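You operate a simulated robot arm through the tools that you are given. There is no shell and no other tool. Be economical: measure what you need, move in short steps, check, and stop when the job is done.

Carry out the task below with a simulated two-armed robot. There is one attempt and no reset: what you move stays moved.

TASK
Pick up the tall spool from the top of the tool cart with one hand, pass it to the other hand and put it on the top of the mould bench. Open the top drawer, take the block that says "25" from the inside of the top drawer and put it on top of the yellow filter, then shut the drawer. Any order will do. Set down upright: tall spool, block.

The check looks at the end state, three seconds after you hand in, the way a careful person would. Anything else that was tipped, shoved, dropped, spilled or broken makes it a failure.

THE ROBOT
Two 7-joint arms with two-finger parallel grippers on one trunk, on a base that drives. Base frame: it is fixed to the floor where the robot stands at the start and does not move with it; the origin is under the middle of the robot, x ahead of it, y to its left, z up. Units: m, degrees, N and s.
The left shoulder is at the start at [0.05, 0.187, 1.06], the right one opposite. With the tool pointing down near the work surface each hand reaches from about 0.1 to 0.66 m from the robot's upright axis, wherever it stands, measured 20 degrees to its own side. Places, roughly: top drawer [0.6, 0.7, 0.7]; top of the mould bench [-1.4, 1.8, 0.9]; yellow filter (5x5x11 cm) [1.7, -3, 0.8]. Payload 3.43 kg a hand.
Tool frame (each hand has its own): the origin (TCP) lies between the finger pads and is the grasp point; the fingertips stand 0.03 m ahead of it; z points along the fingers, y is the line along which they close. Largest opening 0.094 m; finger width 0.028, thickness 0.01; the body of the gripper, 0.05 by 0.096 m, starts 0.055 m behind the TCP.
Orientation is told as [roll, pitch, yaw] about the base's x, y, z axes, in that order, counted from this pose: with the fingers straight down and closing along the base's y, the tool's x points along the base's -x, its y along +y and its z along -z.

THE INTERFACE
- The arms move only by the tool send_rows. It takes "left_series", "right_series" or both (then of equal length, played together; a hand with none holds still); each is a list of rows, each a list of 7 numbers: the shift along the tool's x, y, z in units of 20 mm (1.0 is 20 mm), then the turn, a rotation vector about the tool's x, y, z in units of 4 degrees (1.0 is 4 degrees), then the finger opening in m, from 0 to 0.094. In form: [[tx, ty, tz, wx, wy, wz, gripper], ...]. A call has 1 to 10 rows; each row shifts and turns the commanded pose from where the row before left it, along the tool's axes as they then stand. A call with a number of a shift or a turn outside -1 to 1 is refused whole. A row lasts 0.2 s, in which the tool goes at most 0.05 m and 8.6 degrees; a call with a longer step from one row to the next is refused whole, and so is a gripper value outside its range. Where a pose cannot be reached the arm comes as near as it can. A force on the tool above 40 N (or 10 N above the force at the start of the call, whichever is more), or a blocked arm, ends the call early, and 0.2 s more pass. The fingers move at their own pace (about 0.153 m/s each) and stop on an object; they squeeze with about 32 N. The grip force told is the motor's: it shows also when the fingers shut on nothing. Time passes only in rows, and 0.2 s behind the last, so rows that do not move let the fingers close. The reply holds the time, the measured pose of the TCP, the force on the tool along the base axes, the opening and the grip force, in the units named above and with some noise, with the torque about the TCP (base axes, N m) and any sound that the robot's microphone picked up.
- Cameras (640 x 400 px; columns grow to the right, rows downward): "scene" is now at [0.128, 0.0551, 1.2195]; the picture's right is [0.64, -0.77, 0.00], its down [-0.46, -0.38, -0.80] and it looks along [0.62, 0.51, -0.60] (base axes); focal length 264 px, centre (320, 200). "left" rides on the left gripper at [0.076, -0.014, -0.102] in its tool frame; the picture's right is [0.18, 0.98, 0.00], its down [-0.75, 0.14, -0.64] and it looks along [-0.63, 0.12, 0.77] (tool axes); focal length 243 px, centre (320, 200). "right" rides on the right gripper at [0.076, 0.014, -0.103] in its tool frame; the picture's right is [-0.18, 0.98, 0.00], its down [-0.75, -0.14, -0.64] and it looks along [-0.63, -0.12, 0.77] (tool axes); focal length 243 px, centre (320, 200). There is no depth. A picture from a camera that has moved, and an enlarged one, comes with that camera's place and axes in the base frame and with its lens.
- camera(camera): a new picture of that camera. No time passes.
- move_column(by): slides the trunk up (or, below 0, down) by that many m; the arms and the scene camera ride with it, the base frame stays. It gives what a move gives, with no picture.
- drive_base(legs): drives the robot by 1 to 6 legs, each [ahead, left, turn to the left] in m, m and degrees, along the robot's own axes; the way and the turn of a leg run together, so that a leg with both is an arc; at most 1.5 m and 180 degrees a leg. The arms and the cameras ride along, it lands a little off, and it stops where it bumps. It gives what a move gives.
- aim_head(pan, tilt): turns the head with the scene camera to pan (to the left, within 80 degrees either way) and tilt (down, from -29 to 69), counted from straight ahead of the robot. It gives what a move gives.
- enlarge(camera, box): a new picture of the part [left, top, right, bottom] of that camera's present view, enlarged. No time passes.
- sign_off(): hands the job in; it is judged then, once.

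Work in short steps. Places have to be worked out from the pictures, the camera data and where the tool is seen: move nearer, look again, correct. Check each grasp and each placing, and mend what went wrong. You have 165 turns and 138 pictures in all, those below and enlarged ones among them. Open the grippers and draw the arms clear of the work before you hand the job in, unless the task says otherwise; then end with one line.

The tools are called after "Call:" as a command line: name --argument value ..., lists and objects as JSON in quotes. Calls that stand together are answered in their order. send_rows: Moves the arms, as the interface text tells. Its arguments: {"type":"object","properties":{"left_series":{"type":"array"},"right_series":{"type":"array"}},"required":[]} The other tools are called the same way: move_column (by) slides the trunk up or down; drive_base (legs) drives the base; aim_head (pan, tilt) turns the head that bears the scene camera; camera (camera) takes a picture; enlarge (camera, box) takes an enlarged picture of a part of a camera's view; sign_off () hands the job in.

At the start:

```text
time_s: 0.0
left_ee_pos: [0.2973, 0.3578, 1.0465]
left_tcp_rot: [0.0, 0.0, 0.0]
left_ft_force: [-0.8, 0.5, 0.3]
left_torque: [-0.01, -0.03, 0.03]
left_opening: 0.0942
left_gripper_force: 0.0
right_ee_pos: [0.3381, 0.0536, 1.0334]
right_tcp_rot: [0.0, 0.0, -0.1]
right_ft_force: [0.2, -0.2, -0.3]
right_torque: [0.0, 0.01, -0.01]
right_opening: 0.0935
right_gripper_force: 0.1
trunk travel left (down, up): [-0.275, 0.157]
robot x, y, heading: [0.0011, -0.0032, -0.1]
head pan, tilt: [39.8, 36.7]
```

scene: 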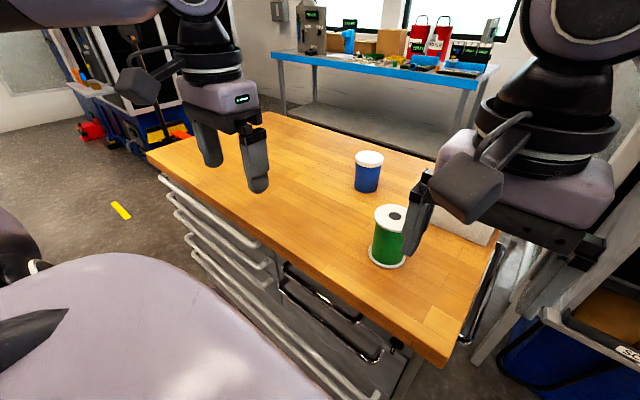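
right: 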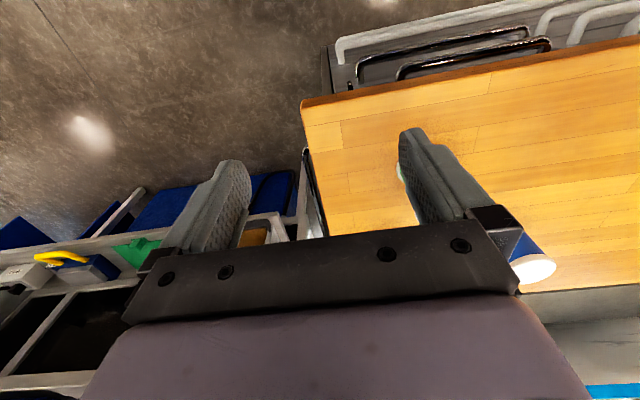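
left: 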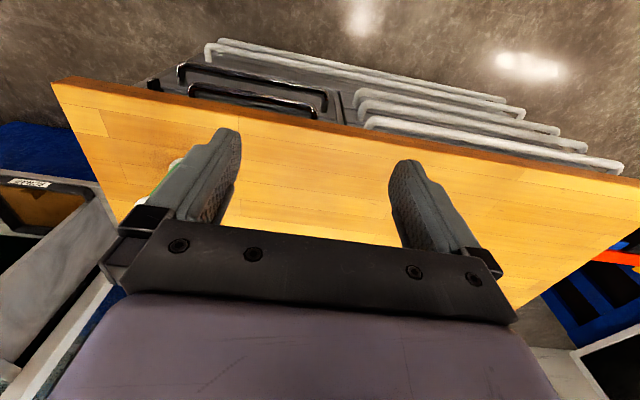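

I'll look closer at the cart top and the surroundings first.

Call:
enlarge --camera "scene" --box '[140, 100, 540, 350]'

Call:
aim_head --pan 75 --tilt 20

Call:
camera --camera "scene"

Call:
aim_head --pan -30 --tilt 20

Call:
camera --camera "scene"

```text
1.60 times, centred on (340, 225) of scene
camera zoom: at [0.128, 0.0551, 1.2195], right [0.64, -0.77, 0.0], down [-0.46, -0.38, -0.8], along [0.62, 0.51, -0.6], focal length 422 px, centre (288, 160)
```

zoom: 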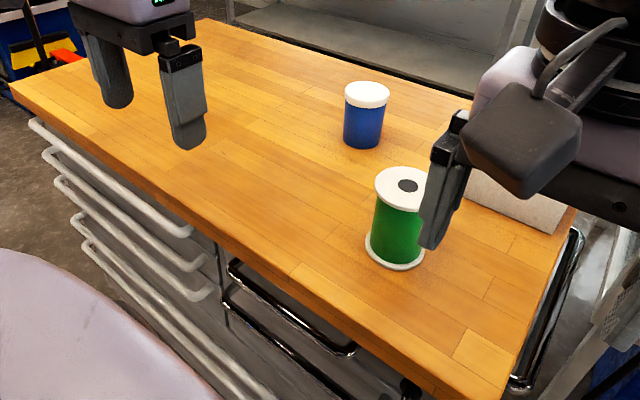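

```text
time_s: 1.0
left_ee_pos: [0.2984, 0.3566, 1.046]
left_tcp_rot: [0.0, 0.0, -0.1]
left_ft_force: [0.6, 0.7, 0.0]
left_torque: [-0.01, -0.03, 0.02]
left_opening: 0.0942
left_gripper_force: 0.1
right_ee_pos: [0.3373, 0.0547, 1.0339]
right_tcp_rot: [0.0, -0.1, 0.0]
right_ft_force: [-0.5, 0.0, -0.1]
right_torque: [0.01, 0.0, -0.02]
right_opening: 0.0939
right_gripper_force: 0.1
trunk travel left (down, up): [-0.275, 0.157]
robot x, y, heading: [-0.0008, -0.0001, -0.1]
head pan, tilt: [75.0, 20.0]
```

```text
133 pictures are left
camera scene: at [0.0853, 0.0892, 1.2459], right [0.97, -0.26, 0.0], down [-0.09, -0.33, -0.94], along [0.24, 0.91, -0.34], focal length 264 px, centre (320, 200)
```

scene: 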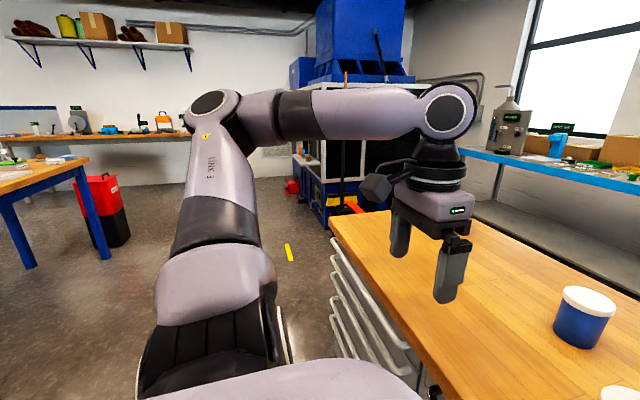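

```text
time_s: 2.8
left_ee_pos: [0.2981, 0.3577, 1.0461]
left_tcp_rot: [0.0, 0.0, 0.0]
left_ft_force: [-0.3, 0.2, -1.3]
left_torque: [-0.03, 0.01, -0.02]
left_opening: 0.0943
left_gripper_force: 0.0
right_ee_pos: [0.3366, 0.0541, 1.0332]
right_tcp_rot: [0.1, 0.0, -0.1]
right_ft_force: [0.5, 0.4, -0.3]
right_torque: [0.01, -0.03, -0.01]
right_opening: 0.0941
right_gripper_force: 0.1
trunk travel left (down, up): [-0.275, 0.157]
robot x, y, heading: [-0.0019, 0.0007, 0.0]
head pan, tilt: [-30.0, 20.0]
```

```text
132 pictures are left
camera scene: at [0.1418, -0.0472, 1.246], right [-0.5, -0.87, 0.0], down [-0.3, 0.17, -0.94], along [0.81, -0.47, -0.34], focal length 264 px, centre (320, 200)
```

scene: 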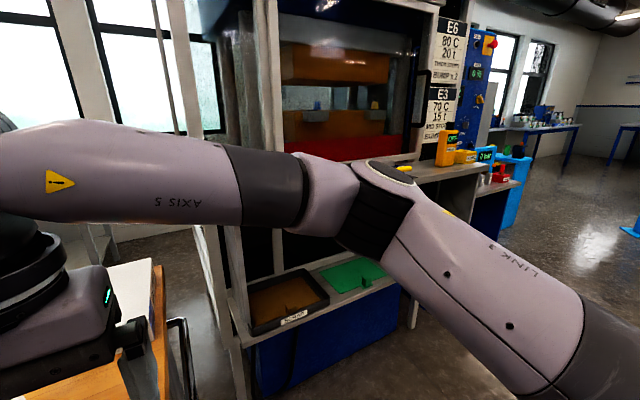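

The green spool (about 14 cm tall) is the tall one; I put it near (0.56, 0.20). I'll aim the head at it and shift the right hand aside to get a clean view.

Call:
send_rows --right_series '[[0, -1, 0, 0, 0, 0, 0.094], [0, -1, 0, 0, 0, 0, 0.094], [0, -1, 0, 0, 0, 0, 0.094], [0, -1, 0, 0, 0, 0, 0.094], [0, -1, 0, 0, 0, 0, 0.094], [0, -1, 0, 0, 0, 0, 0.094]]'

Call:
aim_head --pan 22 --tilt 42

Call:
camera --camera "scene"

```text
time_s: 4.2
left_ee_pos: [0.2976, 0.3573, 1.0462]
left_tcp_rot: [0.0, 0.0, 0.0]
left_ft_force: [0.7, 0.0, 0.4]
left_torque: [-0.01, -0.02, 0.02]
left_opening: 0.0939
left_gripper_force: 0.1
right_ee_pos: [0.3375, -0.0703, 1.0371]
right_tcp_rot: [0.1, 0.0, 0.0]
right_ft_force: [-0.1, -0.3, 0.3]
right_torque: [0.0, 0.04, -0.02]
right_opening: 0.0938
right_gripper_force: 0.0
trunk travel left (down, up): [-0.275, 0.157]
robot x, y, heading: [-0.0027, 0.0007, -0.1]
head pan, tilt: [-30.0, 20.0]
```

```text
time_s: 5.4
left_ee_pos: [0.2978, 0.3573, 1.0452]
left_tcp_rot: [0.0, 0.1, 0.0]
left_ft_force: [-0.4, 0.1, 0.7]
left_torque: [0.01, 0.02, 0.0]
left_opening: 0.094
left_gripper_force: 0.0
right_ee_pos: [0.3381, -0.0686, 1.0361]
right_tcp_rot: [0.0, 0.0, 0.0]
right_ft_force: [0.0, 0.3, 0.1]
right_torque: [-0.02, 0.0, -0.01]
right_opening: 0.0941
right_gripper_force: 0.1
trunk travel left (down, up): [-0.275, 0.157]
robot x, y, heading: [0.0018, -0.0006, -0.0]
head pan, tilt: [22.0, 42.0]
```

```text
131 pictures are left
camera scene: at [0.1387, 0.0306, 1.2116], right [0.37, -0.93, 0.0], down [-0.62, -0.25, -0.74], along [0.69, 0.28, -0.67], focal length 264 px, centre (320, 200)
```

scene: 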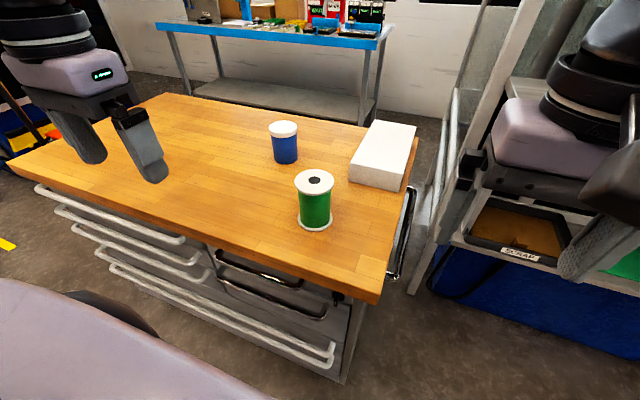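

Clear view now. I'll enlarge on the spool to measure it.

Call:
enlarge --camera "scene" --box '[250, 110, 410, 260]'

```text
2.67 times, centred on (330, 185) of scene
camera zoom: at [0.1387, 0.0306, 1.2116], right [0.37, -0.93, 0.0], down [-0.62, -0.25, -0.74], along [0.69, 0.28, -0.67], focal length 703 px, centre (293, 240)
```

zoom: 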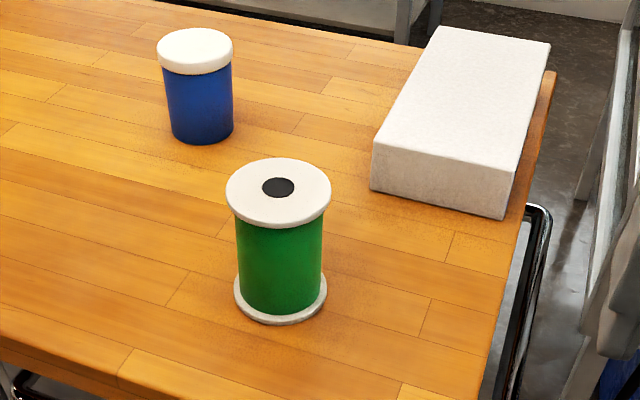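

I estimate the spool at (0.58, 0.22), 12.9 cm tall, flanges about 9 cm, barrel about 7.7 cm, so the barrel is what I have to grip. I'll drive left so the spool is in front-right of the robot.

Call:
drive_base --legs '[[0, 0.3, 0]]'

Call:
send_rows --right_series '[[0, 0, 0, 0, 0, 1, 0.094], [0, 0, 0, 0, 0, 1, 0.094], [0, 0, 0, 0, 0, 1, 0.094], [0, 0, 0, 0, 0, 1, 0.094], [0, 0, 0, 0, 0, 1, 0.094], [0, 0, 0, 0, 0, 1, 0.094], [0, 0, 0, 0, 0, 1, 0.094], [0, 0, 0, 0, 0, 1, 0.094], [0, 0, 0, 0, 0, 1, 0.094], [0, 0, 0, 0, 0, 1, 0.094]]'

```text
time_s: 7.5
left_ee_pos: [0.2965, 0.6618, 1.0447]
left_tcp_rot: [0.0, 0.0, 0.2]
left_ft_force: [0.2, 0.3, -0.2]
left_torque: [-0.02, 0.01, -0.01]
left_opening: 0.0943
left_gripper_force: 0.1
right_ee_pos: [0.3371, 0.2363, 1.0362]
right_tcp_rot: [0.0, 0.1, 0.1]
right_ft_force: [-0.7, 0.1, 0.1]
right_torque: [-0.01, 0.0, 0.01]
right_opening: 0.0939
right_gripper_force: 0.0
trunk travel left (down, up): [-0.275, 0.157]
robot x, y, heading: [-0.0006, 0.3022, 0.1]
head pan, tilt: [22.0, 42.0]
```

```text
time_s: 9.7
left_ee_pos: [0.2958, 0.662, 1.0455]
left_tcp_rot: [0.1, 0.0, 0.3]
left_ft_force: [0.3, 0.1, -0.3]
left_torque: [0.06, 0.03, -0.04]
left_opening: 0.0942
left_gripper_force: 0.1
right_ee_pos: [0.3376, 0.2355, 1.0354]
right_tcp_rot: [0.1, -0.1, -40.0]
right_ft_force: [0.3, 0.0, 1.0]
right_torque: [0.01, -0.03, 0.01]
right_opening: 0.094
right_gripper_force: 0.0
trunk travel left (down, up): [-0.275, 0.157]
robot x, y, heading: [0.0003, 0.303, 0.3]
head pan, tilt: [22.0, 42.0]
```

Positive tool-z turn gives negative yaw, so I'll turn back the other way toward yaw +60.

Call:
send_rows --right_series '[[0, 0, 0, 0, 0, -1, 0.094], [0, 0, 0, 0, 0, -1, 0.094], [0, 0, 0, 0, 0, -1, 0.094], [0, 0, 0, 0, 0, -1, 0.094], [0, 0, 0, 0, 0, -1, 0.094], [0, 0, 0, 0, 0, -1, 0.094], [0, 0, 0, 0, 0, -1, 0.094], [0, 0, 0, 0, 0, -1, 0.094], [0, 0, 0, 0, 0, -1, 0.094], [0, 0, 0, 0, 0, -1, 0.094]]'

Call:
send_rows --right_series '[[0, 0, 0, 0, 0, -1, 0.094], [0, 0, 0, 0, 0, -1, 0.094], [0, 0, 0, 0, 0, -1, 0.094], [0, 0, 0, 0, 0, -1, 0.094], [0, 0, 0, 0, 0, -1, 0.094], [0, 0, 0, 0, 0, -1, 0.094], [0, 0, 0, 0, 0, -1, 0.094], [0, 0, 0, 0, 0, -1, 0.094], [0, 0, 0, 0, 0, -1, 0.094], [0, 0, 0, 0, 0, -1, 0.094]]'

Call:
send_rows --right_series '[[0, 0, 0, 0, 0, -1, 0.094], [0, 0, 0, 0, 0, -1, 0.094], [0, 0, 0, 0, 0, -1, 0.094], [0, 0, 0, 0, 0, -1, 0.094], [0, 0, 0, 0, 0, -1, 0.094]]'

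```text
time_s: 11.9
left_ee_pos: [0.2964, 0.6608, 1.0453]
left_tcp_rot: [0.0, 0.0, 0.2]
left_ft_force: [0.2, 0.3, 0.1]
left_torque: [-0.02, -0.01, -0.01]
left_opening: 0.0941
left_gripper_force: 0.1
right_ee_pos: [0.3379, 0.2362, 1.0358]
right_tcp_rot: [0.1, 0.0, 0.2]
right_ft_force: [-0.3, 0.3, -0.1]
right_torque: [0.02, 0.04, 0.0]
right_opening: 0.0939
right_gripper_force: 0.0
trunk travel left (down, up): [-0.275, 0.157]
robot x, y, heading: [-0.0025, 0.3009, 0.2]
head pan, tilt: [22.0, 42.0]
```

```text
time_s: 14.1
left_ee_pos: [0.2962, 0.6623, 1.0471]
left_tcp_rot: [0.0, 0.0, 0.2]
left_ft_force: [-0.2, 0.6, -1.0]
left_torque: [0.03, -0.02, -0.02]
left_opening: 0.0941
left_gripper_force: 0.1
right_ee_pos: [0.3362, 0.2347, 1.0366]
right_tcp_rot: [0.0, 0.1, 40.2]
right_ft_force: [0.7, 0.2, 0.3]
right_torque: [-0.01, 0.01, 0.05]
right_opening: 0.094
right_gripper_force: 0.1
trunk travel left (down, up): [-0.275, 0.157]
robot x, y, heading: [0.0028, 0.3034, 0.4]
head pan, tilt: [22.0, 42.0]
```

```text
time_s: 15.3
left_ee_pos: [0.2966, 0.6617, 1.0461]
left_tcp_rot: [0.0, 0.1, 0.3]
left_ft_force: [-0.7, 0.0, 0.5]
left_torque: [-0.02, -0.01, 0.04]
left_opening: 0.0938
left_gripper_force: 0.1
right_ee_pos: [0.3379, 0.2355, 1.0361]
right_tcp_rot: [0.0, 0.0, 60.2]
right_ft_force: [-0.2, -0.4, 0.1]
right_torque: [-0.01, 0.0, 0.0]
right_opening: 0.0942
right_gripper_force: 0.1
trunk travel left (down, up): [-0.275, 0.157]
robot x, y, heading: [0.0013, 0.3038, 0.1]
head pan, tilt: [22.0, 42.0]
```

Now tilt the right hand 56° so the fingers point left-forward and 34° below horizontal.

Call:
send_rows --right_series '[[0, 0, 0, 0, -1, 0, 0.094], [0, 0, 0, 0, -1, 0, 0.094], [0, 0, 0, 0, -1, 0, 0.094], [0, 0, 0, 0, -1, 0, 0.094], [0, 0, 0, 0, -1, 0, 0.094], [0, 0, 0, 0, -1, 0, 0.094], [0, 0, 0, 0, -1, 0, 0.094], [0, 0, 0, 0, -1, 0, 0.094], [0, 0, 0, 0, -1, 0, 0.094], [0, 0, 0, 0, -1, 0, 0.094]]'

Call:
send_rows --right_series '[[0, 0, 0, 0, -1, 0, 0.094], [0, 0, 0, 0, -1, 0, 0.094], [0, 0, 0, 0, -1, 0, 0.094], [0, 0, 0, 0, -1, 0, 0.094]]'

Call:
camera --camera "right"

Call:
camera --camera "scene"

```text
time_s: 17.5
left_ee_pos: [0.2957, 0.6621, 1.0459]
left_tcp_rot: [0.0, 0.0, 0.3]
left_ft_force: [0.4, 0.3, -0.5]
left_torque: [0.0, -0.03, -0.01]
left_opening: 0.0941
left_gripper_force: 0.1
right_ee_pos: [0.338, 0.2369, 1.036]
right_tcp_rot: [0.0, -40.1, 60.1]
right_ft_force: [-0.1, -0.6, 0.2]
right_torque: [0.01, 0.03, 0.0]
right_opening: 0.0939
right_gripper_force: 0.0
trunk travel left (down, up): [-0.275, 0.157]
robot x, y, heading: [-0.0015, 0.3034, 0.4]
head pan, tilt: [22.0, 42.0]
```

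```text
time_s: 18.5
left_ee_pos: [0.2961, 0.6623, 1.0475]
left_tcp_rot: [0.0, 0.1, 0.2]
left_ft_force: [0.0, 0.4, 0.4]
left_torque: [0.0, -0.01, -0.02]
left_opening: 0.0939
left_gripper_force: 0.0
right_ee_pos: [0.3366, 0.2349, 1.0372]
right_tcp_rot: [0.0, -56.0, 60.1]
right_ft_force: [0.3, 0.4, 0.1]
right_torque: [0.0, 0.02, 0.02]
right_opening: 0.0942
right_gripper_force: 0.0
trunk travel left (down, up): [-0.275, 0.157]
robot x, y, heading: [0.0003, 0.301, 0.1]
head pan, tilt: [22.0, 42.0]
```

```text
129 pictures are left
camera right: at [0.2606, 0.1314, 1.0304], right [-0.8, 0.58, 0.15], down [0.07, -0.17, 0.98], along [0.59, 0.8, 0.1], focal length 243 px, centre (320, 200)
```

right: 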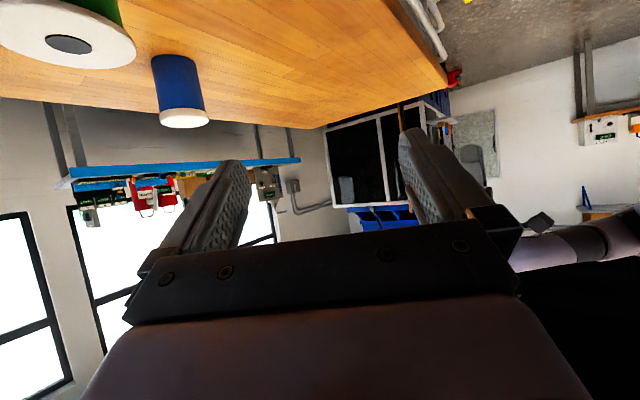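

```text
128 pictures are left
camera scene: at [0.138, 0.3344, 1.2116], right [0.38, -0.93, 0.0], down [-0.62, -0.25, -0.74], along [0.69, 0.28, -0.67], focal length 264 px, centre (320, 200)
```

scene: 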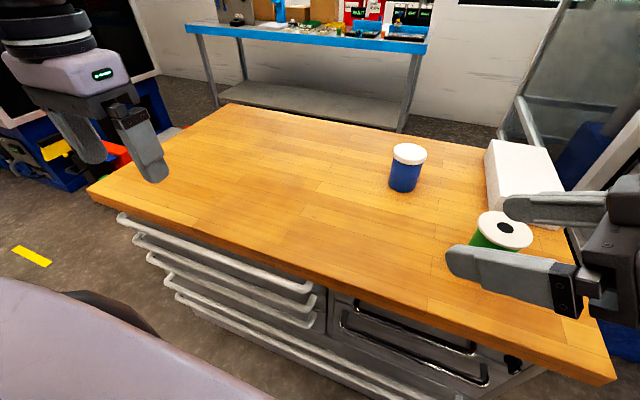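

The tilt works. I'll move the right hand to a stand-off about 13 cm short of the spool on the approach line, then look.

Call:
send_rows --right_series '[[0.69, -1, 0.4, 0, 0, 0, 0.094], [0.69, -1, 0.4, 0, 0, 0, 0.094], [0.69, -1, 0.4, 0, 0, 0, 0.094], [0.69, -1, 0.4, 0, 0, 0, 0.094], [0.69, -1, 0.4, 0, 0, 0, 0.094], [0.69, -1, 0.4, 0, 0, 0, 0.094], [0.69, -1, 0.4, 0, 0, 0, 0.094], [0.69, -1, 0.4, 0, 0, 0, 0.094], [0.69, -1, 0.4, 0, 0, 0, 0.094], [0.69, -1, 0.4, 0, 0, 0, 0.094]]'

Call:
aim_head --pan -8 --tilt 42

Call:
camera --camera "scene"

Call:
camera --camera "right"

```text
time_s: 20.7
left_ee_pos: [0.2957, 0.6617, 1.0459]
left_tcp_rot: [0.0, -0.1, 0.2]
left_ft_force: [0.0, 0.6, 0.4]
left_torque: [-0.03, 0.0, 0.01]
left_opening: 0.0939
left_gripper_force: 0.1
right_ee_pos: [0.4221, 0.1836, 0.9527]
right_tcp_rot: [0.0, -56.0, 60.1]
right_ft_force: [-1.8, 0.0, 0.3]
right_torque: [-0.01, 0.01, -0.03]
right_opening: 0.0943
right_gripper_force: 0.1
right hand out of reach, approached as far as the arm can: row 5, 6, 7, 8, 9, 10
trunk travel left (down, up): [-0.275, 0.157]
robot x, y, heading: [0.0005, 0.3048, 0.2]
head pan, tilt: [22.0, 42.0]
```

```text
time_s: 21.6
left_ee_pos: [0.2964, 0.6602, 1.0464]
left_tcp_rot: [0.1, 0.0, 0.2]
left_ft_force: [0.8, -0.1, 0.6]
left_torque: [-0.01, -0.02, 0.01]
left_opening: 0.0941
left_gripper_force: 0.0
right_ee_pos: [0.4214, 0.1838, 0.9521]
right_tcp_rot: [0.0, -56.0, 60.1]
right_ft_force: [0.1, -0.2, -0.3]
right_torque: [0.0, -0.03, 0.01]
right_opening: 0.094
right_gripper_force: 0.1
trunk travel left (down, up): [-0.275, 0.157]
robot x, y, heading: [0.0004, 0.3018, 0.1]
head pan, tilt: [-8.0, 42.0]
```

```text
127 pictures are left
camera scene: at [0.1434, 0.2916, 1.2116], right [-0.14, -0.99, 0.0], down [-0.66, 0.09, -0.74], along [0.74, -0.1, -0.67], focal length 264 px, centre (320, 200)
```

scene: 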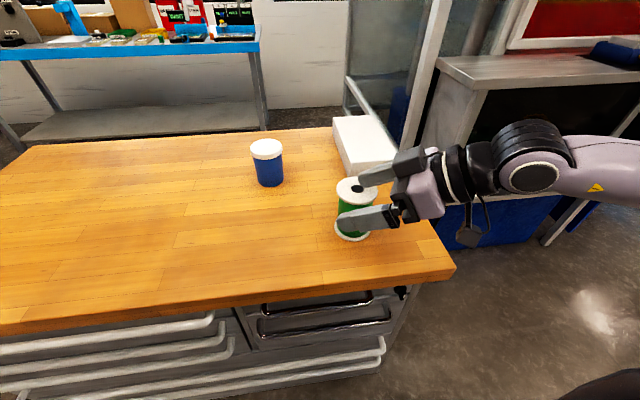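

```text
126 pictures are left
camera right: at [0.346, 0.0791, 0.9474], right [-0.8, 0.58, 0.15], down [0.07, -0.17, 0.98], along [0.59, 0.8, 0.09], focal length 243 px, centre (320, 200)
```

right: 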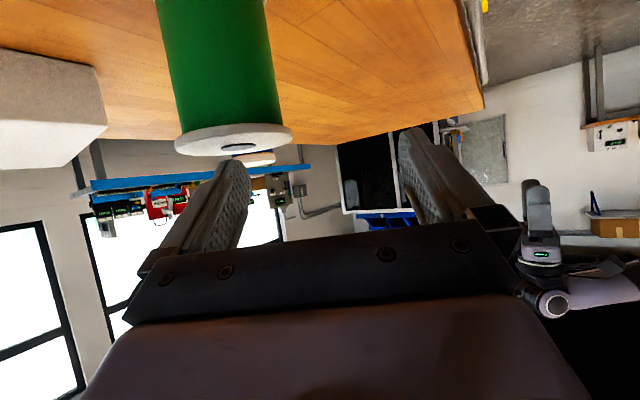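

The arm hit its limit with yaw 60. I'll turn the approach to about yaw 28 (a turn about the vertical) and try again.

Call:
send_rows --right_series '[[0, 0, 0, 0.829, 0, 0.559, 0.094], [0, 0, 0, 0.829, 0, 0.559, 0.094], [0, 0, 0, 0.829, 0, 0.559, 0.094], [0, 0, 0, 0.829, 0, 0.559, 0.094], [0, 0, 0, 0.829, 0, 0.559, 0.094], [0, 0, 0, 0.829, 0, 0.559, 0.094], [0, 0, 0, 0.829, 0, 0.559, 0.094], [0, 0, 0, 0.829, 0, 0.559, 0.094]]'

```text
time_s: 23.4
left_ee_pos: [0.2964, 0.6618, 1.0463]
left_tcp_rot: [0.0, 0.0, 0.2]
left_ft_force: [0.2, 0.2, 0.1]
left_torque: [-0.01, -0.02, -0.01]
left_opening: 0.094
left_gripper_force: 0.0
right_ee_pos: [0.4223, 0.1846, 0.9525]
right_tcp_rot: [0.1, -56.0, 27.8]
right_ft_force: [-0.8, 0.0, 0.0]
right_torque: [0.01, -0.01, -0.03]
right_opening: 0.0941
right_gripper_force: 0.0
trunk travel left (down, up): [-0.275, 0.157]
robot x, y, heading: [0.0008, 0.3037, 0.0]
head pan, tilt: [-8.0, 42.0]
```

Triangulating between the views before and after the drive (and the wrist view) shows the cart top is really at z≈0.82. So the spool is at about (0.486, 0.183), top at 0.918, ~10 cm tall with ~7 cm flanges, and a top-down grip on the flange fits. I'll raise the hand away and bring it back to fingers-down.

Call:
send_rows --right_series '[[-0.829, 0, -0.559, 0, 0, 0, 0.094], [-0.829, 0, -0.559, 0, 0, 0, 0.094], [-0.829, 0, -0.559, 0, 0, 0, 0.094], [-0.829, 0, -0.559, 0, 0, 0, 0.094], [-0.829, 0, -0.559, 0, 0, 0, 0.094], [-0.829, 0, -0.559, 0, 0, 0, 0.094]]'

Call:
send_rows --right_series '[[0, 0, 0, 0, 1, 0, 0.094], [0, 0, 0, 0, 1, 0, 0.094], [0, 0, 0, 0, 1, 0, 0.094], [0, 0, 0, 0, 1, 0, 0.094], [0, 0, 0, 0, 1, 0, 0.094], [0, 0, 0, 0, 1, 0, 0.094], [0, 0, 0, 0, 1, 0, 0.094], [0, 0, 0, 0, 1, 0, 0.094], [0, 0, 0, 0, 1, 0, 0.094], [0, 0, 0, 0, 1, 0, 0.094]]'

Call:
send_rows --right_series '[[0, 0, 0, 0, 1, 0, 0.094], [0, 0, 0, 0, 1, 0, 0.094], [0, 0, 0, 0, 1, 0, 0.094], [0, 0, 0, 0, 1, 0, 0.094], [0, 0, 0, 0, 0, 1, 0.094], [0, 0, 0, 0, 0, 1, 0.094], [0, 0, 0, 0, 0, 1, 0.094], [0, 0, 0, 0, 0, 1, 0.094], [0, 0, 0, 0, 0, 1, 0.094], [0, 0, 0, 0, 0, 1, 0.094]]'

Call:
camera --camera "scene"

Call:
camera --camera "right"

```text
time_s: 24.9
left_ee_pos: [0.2965, 0.6629, 1.046]
left_tcp_rot: [0.0, 0.0, 0.3]
left_ft_force: [-0.3, -1.0, 0.6]
left_torque: [0.01, 0.01, -0.01]
left_opening: 0.0941
left_gripper_force: 0.1
right_ee_pos: [0.4225, 0.1846, 1.0715]
right_tcp_rot: [0.0, -56.0, 28.0]
right_ft_force: [0.8, 0.3, -0.4]
right_torque: [-0.01, 0.04, 0.0]
right_opening: 0.094
right_gripper_force: 0.0
trunk travel left (down, up): [-0.275, 0.157]
robot x, y, heading: [0.0016, 0.2995, 0.3]
head pan, tilt: [-8.0, 42.0]
```

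```text
time_s: 27.1
left_ee_pos: [0.2957, 0.6614, 1.0465]
left_tcp_rot: [0.1, 0.0, 0.2]
left_ft_force: [0.9, -0.5, -1.1]
left_torque: [0.01, -0.03, 0.04]
left_opening: 0.0942
left_gripper_force: 0.0
right_ee_pos: [0.4233, 0.1854, 1.0715]
right_tcp_rot: [0.0, -16.0, 28.1]
right_ft_force: [-0.3, -0.8, 0.1]
right_torque: [0.01, 0.0, 0.01]
right_opening: 0.0941
right_gripper_force: 0.1
trunk travel left (down, up): [-0.275, 0.157]
robot x, y, heading: [0.0008, 0.3058, 0.3]
head pan, tilt: [-8.0, 42.0]
```

```text
time_s: 29.2
left_ee_pos: [0.2967, 0.6614, 1.0465]
left_tcp_rot: [0.0, 0.0, 0.3]
left_ft_force: [0.2, -0.6, -0.1]
left_torque: [0.02, 0.01, 0.02]
left_opening: 0.0938
left_gripper_force: 0.0
right_ee_pos: [0.4214, 0.1836, 1.0715]
right_tcp_rot: [0.1, 0.0, 4.0]
right_ft_force: [-0.5, 0.7, -0.3]
right_torque: [0.03, 0.0, 0.03]
right_opening: 0.0941
right_gripper_force: 0.0
trunk travel left (down, up): [-0.275, 0.157]
robot x, y, heading: [-0.0029, 0.303, 0.1]
head pan, tilt: [-8.0, 42.0]
```

```text
125 pictures are left
camera scene: at [0.1434, 0.2916, 1.2116], right [-0.14, -0.99, 0.0], down [-0.66, 0.09, -0.74], along [0.74, -0.1, -0.67], focal length 264 px, centre (320, 200)
```

scene: 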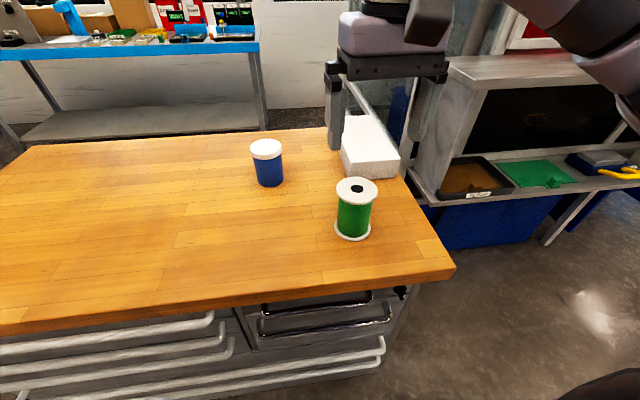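

```text
124 pictures are left
camera right: at [0.3441, 0.1928, 1.1743], right [0.12, 0.99, 0.0], down [0.76, -0.09, 0.64], along [0.64, -0.07, -0.77], focal length 243 px, centre (320, 200)
```

right: 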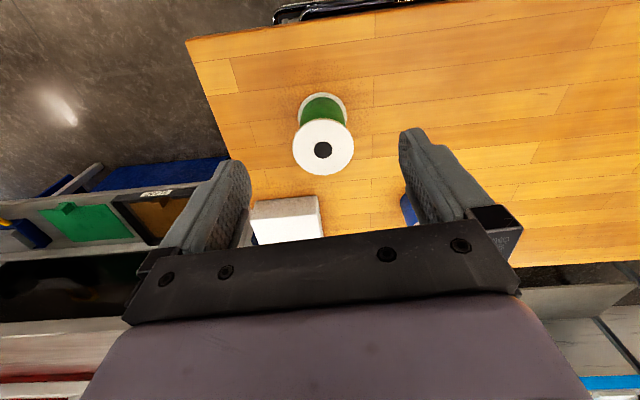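

Wrist view agrees: spool top centre ≈ (0.481, 0.183), diameter 7.1 cm. I'll go above it and check.

Call:
send_rows --right_series '[[-0.75, -0.05, 0, 0, 0, 0.25, 0.094], [-0.75, -0.05, 0, 0, 0, 0.25, 0.094], [-0.75, -0.05, 0, 0, 0, 0.25, 0.094], [-0.75, -0.05, 0, 0, 0, 0.25, 0.094], [0, 0, 1, 0, 0, 0, 0.094], [0, 0, 1, 0, 0, 0, 0.094], [0, 0, 1, 0, 0, 0, 0.094], [0, 0, 1, 0, 0, 0, 0.094]]'

Call:
camera --camera "scene"

Call:
camera --camera "right"

```text
time_s: 31.1
left_ee_pos: [0.2968, 0.6606, 1.0461]
left_tcp_rot: [0.0, 0.0, 0.2]
left_ft_force: [-0.1, -0.3, 0.3]
left_torque: [-0.02, 0.01, -0.07]
left_opening: 0.0943
left_gripper_force: 0.0
right_ee_pos: [0.4824, 0.1855, 0.9914]
right_tcp_rot: [-0.1, 0.0, 0.1]
right_ft_force: [-1.2, 0.0, 0.1]
right_torque: [0.01, -0.03, 0.0]
right_opening: 0.0941
right_gripper_force: 0.1
trunk travel left (down, up): [-0.275, 0.157]
robot x, y, heading: [-0.0031, 0.3019, 0.2]
head pan, tilt: [-8.0, 42.0]
```

```text
123 pictures are left
camera scene: at [0.1435, 0.2915, 1.2116], right [-0.14, -0.99, 0.0], down [-0.66, 0.09, -0.74], along [0.74, -0.1, -0.67], focal length 264 px, centre (320, 200)
```

scene: 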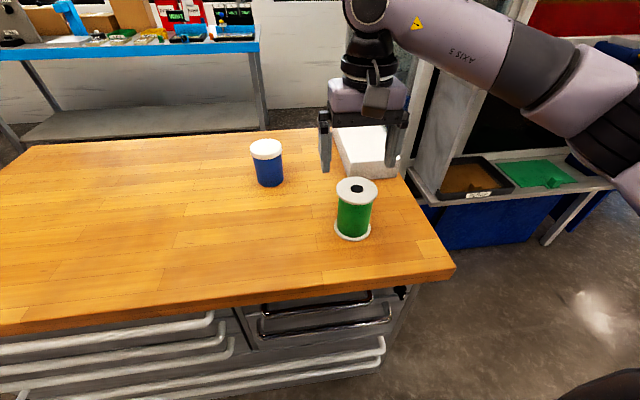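

```text
122 pictures are left
camera right: at [0.4058, 0.1979, 1.0945], right [0.18, 0.98, 0.0], down [0.75, -0.14, 0.64], along [0.63, -0.12, -0.77], focal length 243 px, centre (320, 200)
```

right: 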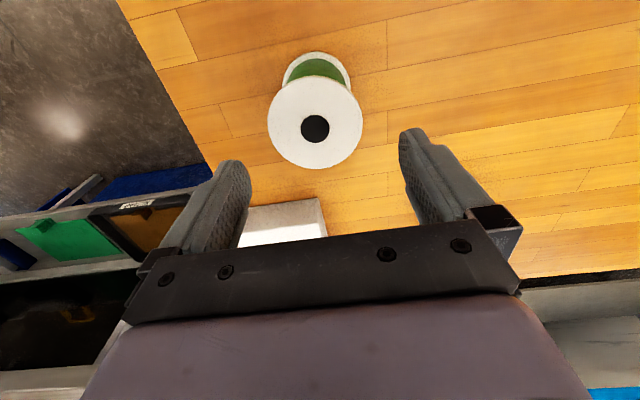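

Aligned within a few mm; descend to z 0.933 (tips 1.5 cm below the spool's top) and close.

Call:
send_rows --right_series '[[0.15, -0.15, 1, 0, 0, 0, 0.094], [0, 0, 1, 0, 0, 0, 0.094], [0, 0, 0.9, 0, 0, 0, 0.094], [0, 0, 0, 0, 0, 0, 0.05], [0, 0, 0, 0, 0, 0, 0.05], [0, 0, 0, 0, 0, 0, 0.05]]'

Call:
camera --camera "right"

Call:
camera --camera "scene"

```text
time_s: 32.5
left_ee_pos: [0.2963, 0.6622, 1.0459]
left_tcp_rot: [0.0, 0.1, 0.3]
left_ft_force: [0.0, 0.3, 0.1]
left_torque: [-0.01, 0.04, 0.0]
left_opening: 0.0939
left_gripper_force: 0.1
right_ee_pos: [0.4798, 0.1814, 0.9347]
right_tcp_rot: [-0.1, 0.0, 0.1]
right_ft_force: [0.8, -0.6, 0.3]
right_torque: [-0.02, -0.01, -0.01]
right_opening: 0.0708
right_gripper_force: 31.9
trunk travel left (down, up): [-0.275, 0.157]
robot x, y, heading: [0.0005, 0.3053, 0.2]
head pan, tilt: [-8.0, 42.0]
```

```text
121 pictures are left
camera right: at [0.4033, 0.1956, 1.0366], right [0.18, 0.98, 0.0], down [0.75, -0.14, 0.64], along [0.63, -0.12, -0.77], focal length 243 px, centre (320, 200)
```

right: 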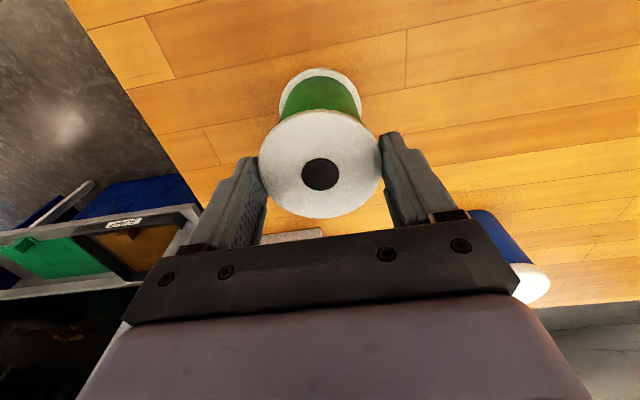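

```text
120 pictures are left
camera scene: at [0.1436, 0.2915, 1.2115], right [-0.14, -0.99, 0.0], down [-0.66, 0.09, -0.74], along [0.74, -0.1, -0.67], focal length 264 px, centre (320, 200)
```

scene: 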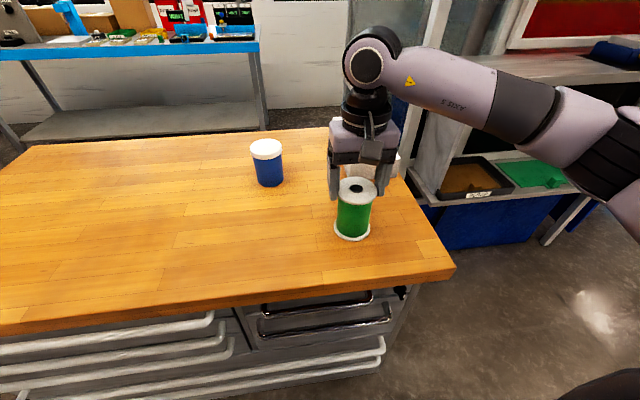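

Gripped at 70.8 mm. Lift straight up 16 cm and check.

Call:
send_rows --right_series '[[0, 0, -0.5, 0, 0, 0, 0.05], [0, 0, -0.8, 0, 0, 0, 0.05], [0, 0, -1, 0, 0, 0, 0.05], [0, 0, -1, 0, 0, 0, 0.05], [0, 0, -1, 0, 0, 0, 0.05], [0, 0, -1, 0, 0, 0, 0.05], [0, 0, -1, 0, 0, 0, 0.05], [0, 0, -1, 0, 0, 0, 0.05], [0, 0, -1, 0, 0, 0, 0.05]]'

Call:
camera --camera "scene"

```text
time_s: 34.5
left_ee_pos: [0.2958, 0.6622, 1.0463]
left_tcp_rot: [0.0, -0.1, 0.2]
left_ft_force: [-0.4, 0.5, 0.3]
left_torque: [-0.01, -0.01, -0.03]
left_opening: 0.0941
left_gripper_force: 0.0
right_ee_pos: [0.4795, 0.1826, 1.1015]
right_tcp_rot: [0.0, 0.0, 0.0]
right_ft_force: [0.4, 0.2, -2.9]
right_torque: [0.0, -0.01, 0.01]
right_opening: 0.0705
right_gripper_force: 32.1
trunk travel left (down, up): [-0.275, 0.157]
robot x, y, heading: [-0.0033, 0.3018, 0.1]
head pan, tilt: [-8.0, 42.0]
```

```text
119 pictures are left
camera scene: at [0.1434, 0.2916, 1.2116], right [-0.14, -0.99, 0.0], down [-0.66, 0.09, -0.74], along [0.74, -0.1, -0.67], focal length 264 px, centre (320, 200)
```

scene: 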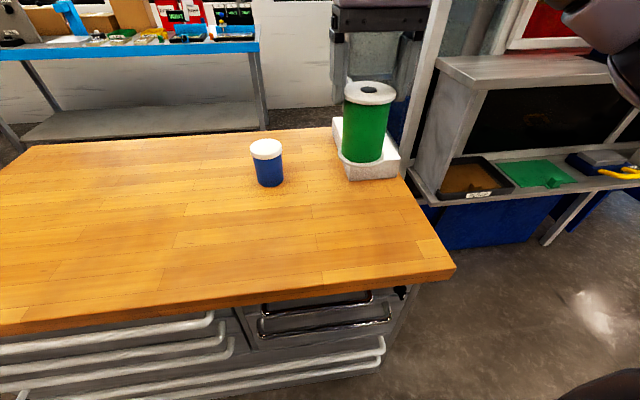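

Spool held upright (about 0.3 kg). Now bring the right hand toward the middle at yaw −48 and turn the left to the same yaw.

Call:
send_rows --right_series '[[0.25, 0.97, 0, 0, 0, 0, 0.05], [0.25, 0.97, 0, 0, 0, 0, 0.05], [0.25, 0.97, 0, 0, 0, 0, 0.05], [0.25, 0.97, 0, 0, 0, 0, 0.05], [0, 0, 0, 0, 0, 1, 0.05], [0, 0, 0, 0, 0, 1, 0.05], [0, 0, 0, 0, 0, 1, 0.05], [0, 0, 0, 0, 0, 1, 0.05], [0, 0, 0, 0, 0, 1, 0.05], [0, 0, 0, 0, 0, 1, 0.05]]' --left_series '[[0, 0, -0.5, 0, 0, 1, 0.094], [0, 0, -0.5, 0, 0, 1, 0.094], [0, 0, -0.5, 0, 0, 1, 0.094], [0, 0, -0.5, 0, 0, 1, 0.094], [0, 0, -0.5, 0, 0, 1, 0.094], [0, 0, -0.5, 0, 0, 1, 0.094], [0, 0, 0, 0, 0, 1, 0.094], [0, 0, 0, 0, 0, 1, 0.094], [0, 0, 0, 0, 0, 1, 0.094], [0, 0, 0, 0, 0, 1, 0.094]]'

Call:
send_rows --right_series '[[0, 0, 0, 0, 0, 1, 0.05], [0, 0, 0, 0, 0, 1, 0.05], [0, 0, 0, 0, 0, 1, 0.05], [0, 0, 0, 0, 0, 1, 0.05], [0, 0, 0, 0, 0, 1, 0.05], [0, 0, 0, 0, 0, 1, 0.05], [0, 0, 0, 0, 0, 0, 0.05], [0, 0, 0, 0, 0, 0, 0.05]]' --left_series '[[0, 0, 0, 0, 0, 1, 0.094], [0, 0, 0, 0, 0, 1, 0.094], [0, 0, 0, 0, -1, 0, 0.094], [0, 0, 0, 0, -1, 0, 0.094], [0, 0, 0, 0, -1, 0, 0.094], [0, 0, 0, 0, -1, 0, 0.094], [0, 0, 0, 0, -1, 0, 0.094], [0, 0, 0, 0, -1, 0, 0.094]]'

Call:
send_rows --left_series '[[0, 0, 0, 0, -1, 0, 0.094], [0, 0, 0, 0, -1, 0, 0.094], [0, 0, 0, 0, -1, 0, 0.094], [0, 0, 0, 0, -1, 0, 0.094], [0, 0, 0, 0, -1, 0, 0.094], [0, 0, 0, 0, -1, 0, 0.094], [0, 0, 0, 0, -1, 0, 0.094], [0, 0, 0, 0, -0.75, 0, 0.094]]'

Call:
aim_head --pan 5 --tilt 30

Call:
camera --camera "scene"

Call:
camera --camera "left"

```text
time_s: 36.6
left_ee_pos: [0.2957, 0.6599, 1.1059]
left_tcp_rot: [0.0, 0.1, -39.9]
left_ft_force: [0.5, -0.4, -0.7]
left_torque: [-0.01, -0.05, 0.0]
left_opening: 0.0939
left_gripper_force: 0.2
right_ee_pos: [0.4591, 0.2585, 1.0994]
right_tcp_rot: [0.0, 0.1, -24.0]
right_ft_force: [0.0, -0.7, -4.0]
right_torque: [0.01, 0.02, -0.01]
right_opening: 0.0706
right_gripper_force: 31.7
trunk travel left (down, up): [-0.275, 0.157]
robot x, y, heading: [0.0048, 0.307, 0.2]
head pan, tilt: [-8.0, 42.0]
```

```text
time_s: 38.5
left_ee_pos: [0.2954, 0.6615, 1.1057]
left_tcp_rot: [0.0, -24.1, -47.7]
left_ft_force: [0.7, -0.1, 0.2]
left_torque: [-0.04, 0.0, 0.03]
left_opening: 0.094
left_gripper_force: 0.1
right_ee_pos: [0.4592, 0.2582, 1.0996]
right_tcp_rot: [0.0, 0.0, -47.9]
right_ft_force: [0.2, 0.3, -4.0]
right_torque: [0.02, -0.04, 0.0]
right_opening: 0.0706
right_gripper_force: 31.8
trunk travel left (down, up): [-0.275, 0.157]
robot x, y, heading: [-0.0021, 0.3031, 0.3]
head pan, tilt: [-8.0, 42.0]
```

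```text
time_s: 40.2
left_ee_pos: [0.2966, 0.6615, 1.1072]
left_tcp_rot: [0.0, -55.1, -47.7]
left_ft_force: [0.3, 0.0, -0.2]
left_torque: [0.04, -0.02, -0.01]
left_opening: 0.094
left_gripper_force: 0.2
right_ee_pos: [0.459, 0.2585, 1.1001]
right_tcp_rot: [0.0, 0.0, -47.9]
right_ft_force: [-0.7, 0.2, -3.6]
right_torque: [0.02, 0.0, -0.02]
right_opening: 0.0705
right_gripper_force: 32.1
trunk travel left (down, up): [-0.275, 0.157]
robot x, y, heading: [-0.0015, 0.3017, 0.0]
head pan, tilt: [-8.0, 42.0]
```

```text
time_s: 41.0
left_ee_pos: [0.2966, 0.6613, 1.1072]
left_tcp_rot: [0.0, -55.0, -47.7]
left_ft_force: [0.4, 0.0, 0.1]
left_torque: [0.04, -0.03, 0.03]
left_opening: 0.0939
left_gripper_force: 0.1
right_ee_pos: [0.4597, 0.2583, 1.1007]
right_tcp_rot: [0.0, 0.0, -47.9]
right_ft_force: [-0.4, 0.2, -3.2]
right_torque: [0.01, -0.02, 0.0]
right_opening: 0.0705
right_gripper_force: 31.5
trunk travel left (down, up): [-0.275, 0.157]
robot x, y, heading: [0.0009, 0.3036, 0.2]
head pan, tilt: [5.0, 30.0]
```

```text
118 pictures are left
camera scene: at [0.1509, 0.311, 1.2298], right [0.09, -1.0, 0.0], down [-0.5, -0.04, -0.87], along [0.86, 0.08, -0.5], focal length 264 px, centre (320, 200)
```

scene: 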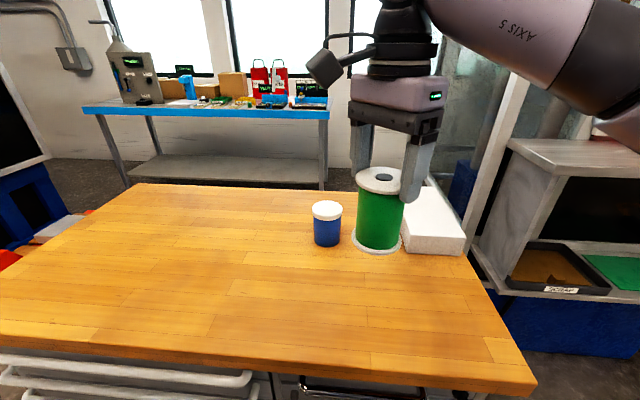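

```text
117 pictures are left
camera left: at [0.1987, 0.7492, 1.1034], right [0.66, 0.74, -0.15], down [0.04, 0.16, 0.99], along [0.75, -0.65, 0.08], focal length 243 px, centre (320, 200)
```

left: 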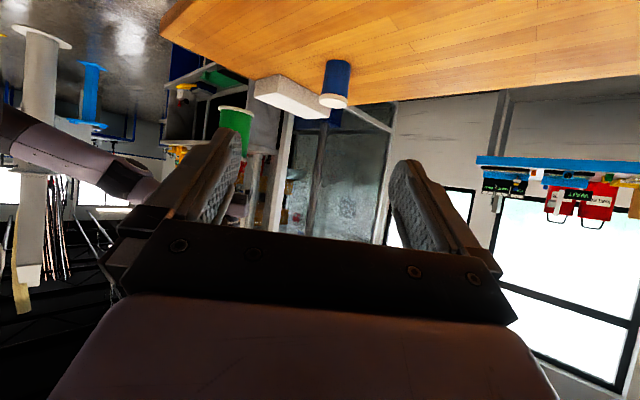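

Spool axis at (0.459, 0.2585), bottom at about z 0.985. Move the left hand to 12 cm short of its grasp point on the approach line.

Call:
send_rows --left_series '[[-0.661, -0.581, 0.942, 0, 0, 0, 0.094], [-0.661, -0.581, 0.942, 0, 0, 0, 0.094], [-0.661, -0.581, 0.942, 0, 0, 0, 0.094], [-0.661, -0.581, 0.942, 0, 0, 0, 0.094], [-0.661, -0.581, 0.942, 0, 0, 0, 0.094], [-0.661, -0.581, 0.942, 0, 0, 0, 0.094], [-0.661, -0.581, 0.942, 0, 0, 0, 0.094], [-0.661, -0.581, 0.942, 0, 0, 0, 0.094], [-0.661, -0.581, 0.942, 0, 0, 0, 0.094], [-0.661, -0.581, 0.942, 0, 0, 0, 0.094]]'

Call:
camera --camera "scene"

Call:
camera --camera "left"

```text
time_s: 43.2
left_ee_pos: [0.3622, 0.4135, 1.1043]
left_tcp_rot: [0.0, -54.9, -47.8]
left_ft_force: [-0.1, -0.4, 0.3]
left_torque: [0.05, 0.0, 0.04]
left_opening: 0.0942
left_gripper_force: 0.0
right_ee_pos: [0.4583, 0.2577, 1.0991]
right_tcp_rot: [0.0, 0.1, -47.9]
right_ft_force: [-0.1, 0.2, -3.2]
right_torque: [0.0, 0.0, -0.01]
right_opening: 0.0708
right_gripper_force: 32.1
trunk travel left (down, up): [-0.275, 0.157]
robot x, y, heading: [-0.0004, 0.3013, 0.2]
head pan, tilt: [5.0, 30.0]
```

```text
116 pictures are left
camera scene: at [0.151, 0.3108, 1.2299], right [0.09, -1.0, 0.0], down [-0.5, -0.04, -0.87], along [0.86, 0.08, -0.5], focal length 264 px, centre (320, 200)
```

scene: 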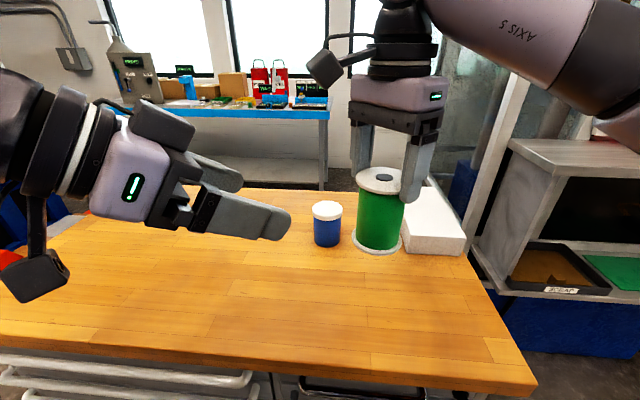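

```text
115 pictures are left
camera left: at [0.2649, 0.5003, 1.1021], right [0.66, 0.74, -0.15], down [0.04, 0.16, 0.99], along [0.75, -0.65, 0.08], focal length 243 px, centre (320, 200)
```

left: 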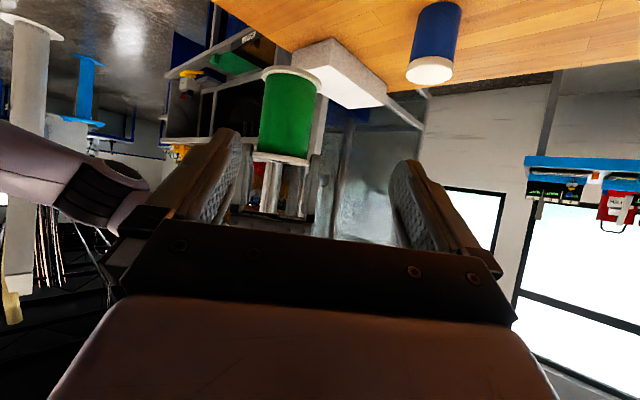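

On track. Three more rows to the stand-off.

Call:
send_rows --left_series '[[-0.71, -0.545, 0.96, 0, 0, 0, 0.094], [-0.71, -0.545, 0.96, 0, 0, 0, 0.094], [-0.71, -0.545, 0.96, 0, 0, 0, 0.094]]'

Call:
camera --camera "scene"

Call:
camera --camera "left"

```text
time_s: 44.0
left_ee_pos: [0.3867, 0.3383, 1.1069]
left_tcp_rot: [0.0, -55.0, -47.7]
left_ft_force: [-0.1, 0.3, -0.1]
left_torque: [-0.01, -0.02, 0.01]
left_opening: 0.094
left_gripper_force: 0.0
right_ee_pos: [0.4599, 0.257, 1.1002]
right_tcp_rot: [0.0, 0.0, -48.0]
right_ft_force: [-0.1, 0.5, -3.4]
right_torque: [-0.01, 0.0, 0.0]
right_opening: 0.0707
right_gripper_force: 32.0
trunk travel left (down, up): [-0.275, 0.157]
robot x, y, heading: [-0.0033, 0.3051, 0.4]
head pan, tilt: [5.0, 30.0]
```

```text
114 pictures are left
camera scene: at [0.151, 0.3108, 1.2299], right [0.09, -1.0, 0.0], down [-0.5, -0.04, -0.87], along [0.86, 0.08, -0.5], focal length 264 px, centre (320, 200)
```

scene: 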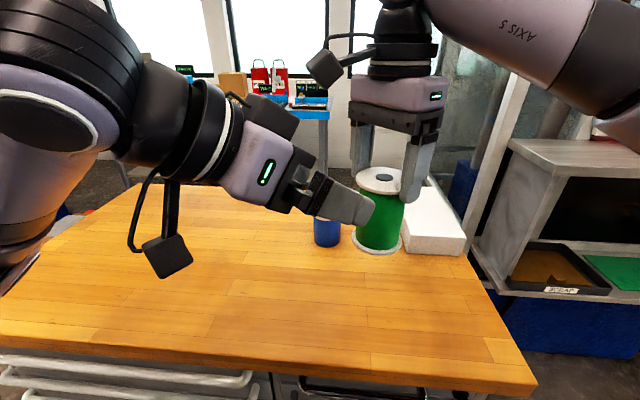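

```text
113 pictures are left
camera left: at [0.2895, 0.4256, 1.104], right [0.66, 0.74, -0.15], down [0.04, 0.16, 0.99], along [0.75, -0.65, 0.08], focal length 243 px, centre (320, 200)
```

left: 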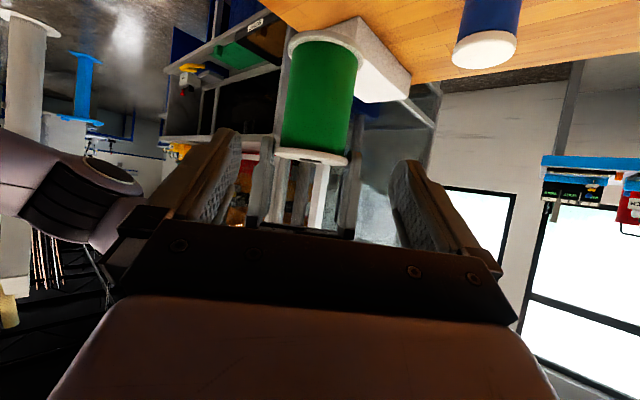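

The spool is centred between the left fingers. There's a box on the upper side of the gripper; I'll zoom to judge clearance with the right hand.

Call:
enlarge --camera "scene" --box '[200, 30, 460, 260]'

```text
1.74 times, centred on (330, 145) of scene
camera zoom: at [0.151, 0.3108, 1.2299], right [0.09, -1.0, 0.0], down [-0.5, -0.04, -0.87], along [0.86, 0.08, -0.5], focal length 459 px, centre (303, 296)
```

zoom: 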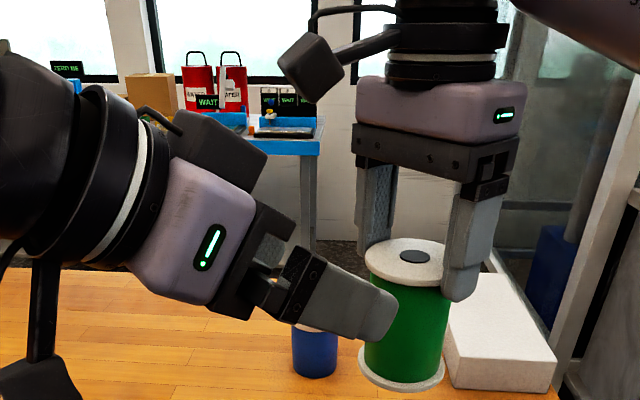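

Clearances look fine (several cm to the right hand's camera). Advance the left hand along its fingers in two stages, checking before closing.

Call:
send_rows --left_series '[[0, 0, 0.8, 0, 0, 0, 0.094], [0, 0, 0.8, 0, 0, 0, 0.094], [0, 0, 0.8, 0, 0, 0, 0.094], [0, 0, 0.8, 0, 0, 0, 0.094]]'

Call:
camera --camera "scene"

Call:
camera --camera "left"

```text
time_s: 45.0
left_ee_pos: [0.4244, 0.2996, 1.0727]
left_tcp_rot: [0.0, -55.0, -47.6]
left_ft_force: [0.1, -0.4, 0.1]
left_torque: [0.02, 0.03, 0.01]
left_opening: 0.094
left_gripper_force: 0.2
right_ee_pos: [0.4589, 0.2578, 1.0997]
right_tcp_rot: [-0.1, 0.0, -48.0]
right_ft_force: [-0.1, -1.0, -3.7]
right_torque: [-0.01, 0.03, 0.03]
right_opening: 0.0707
right_gripper_force: 31.3
trunk travel left (down, up): [-0.275, 0.157]
robot x, y, heading: [0.0055, 0.3032, 0.2]
head pan, tilt: [5.0, 30.0]
```

```text
111 pictures are left
camera scene: at [0.151, 0.311, 1.2299], right [0.09, -1.0, 0.0], down [-0.5, -0.05, -0.87], along [0.86, 0.08, -0.5], focal length 264 px, centre (320, 200)
```

scene: 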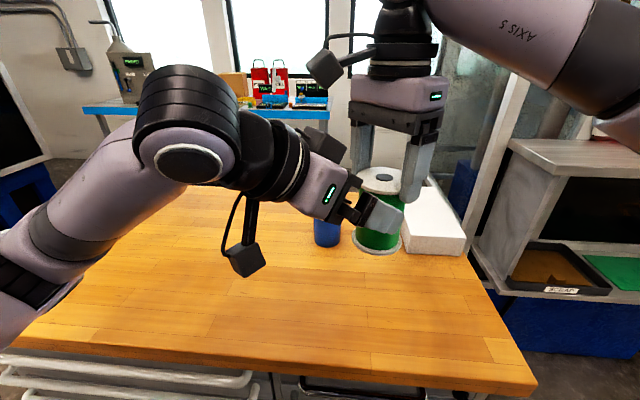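

```text
110 pictures are left
camera left: at [0.327, 0.3866, 1.0694], right [0.66, 0.74, -0.15], down [0.04, 0.16, 0.99], along [0.75, -0.65, 0.08], focal length 243 px, centre (320, 200)
```

left: 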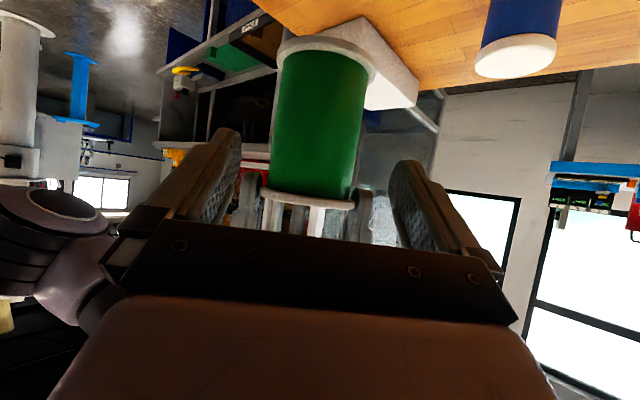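

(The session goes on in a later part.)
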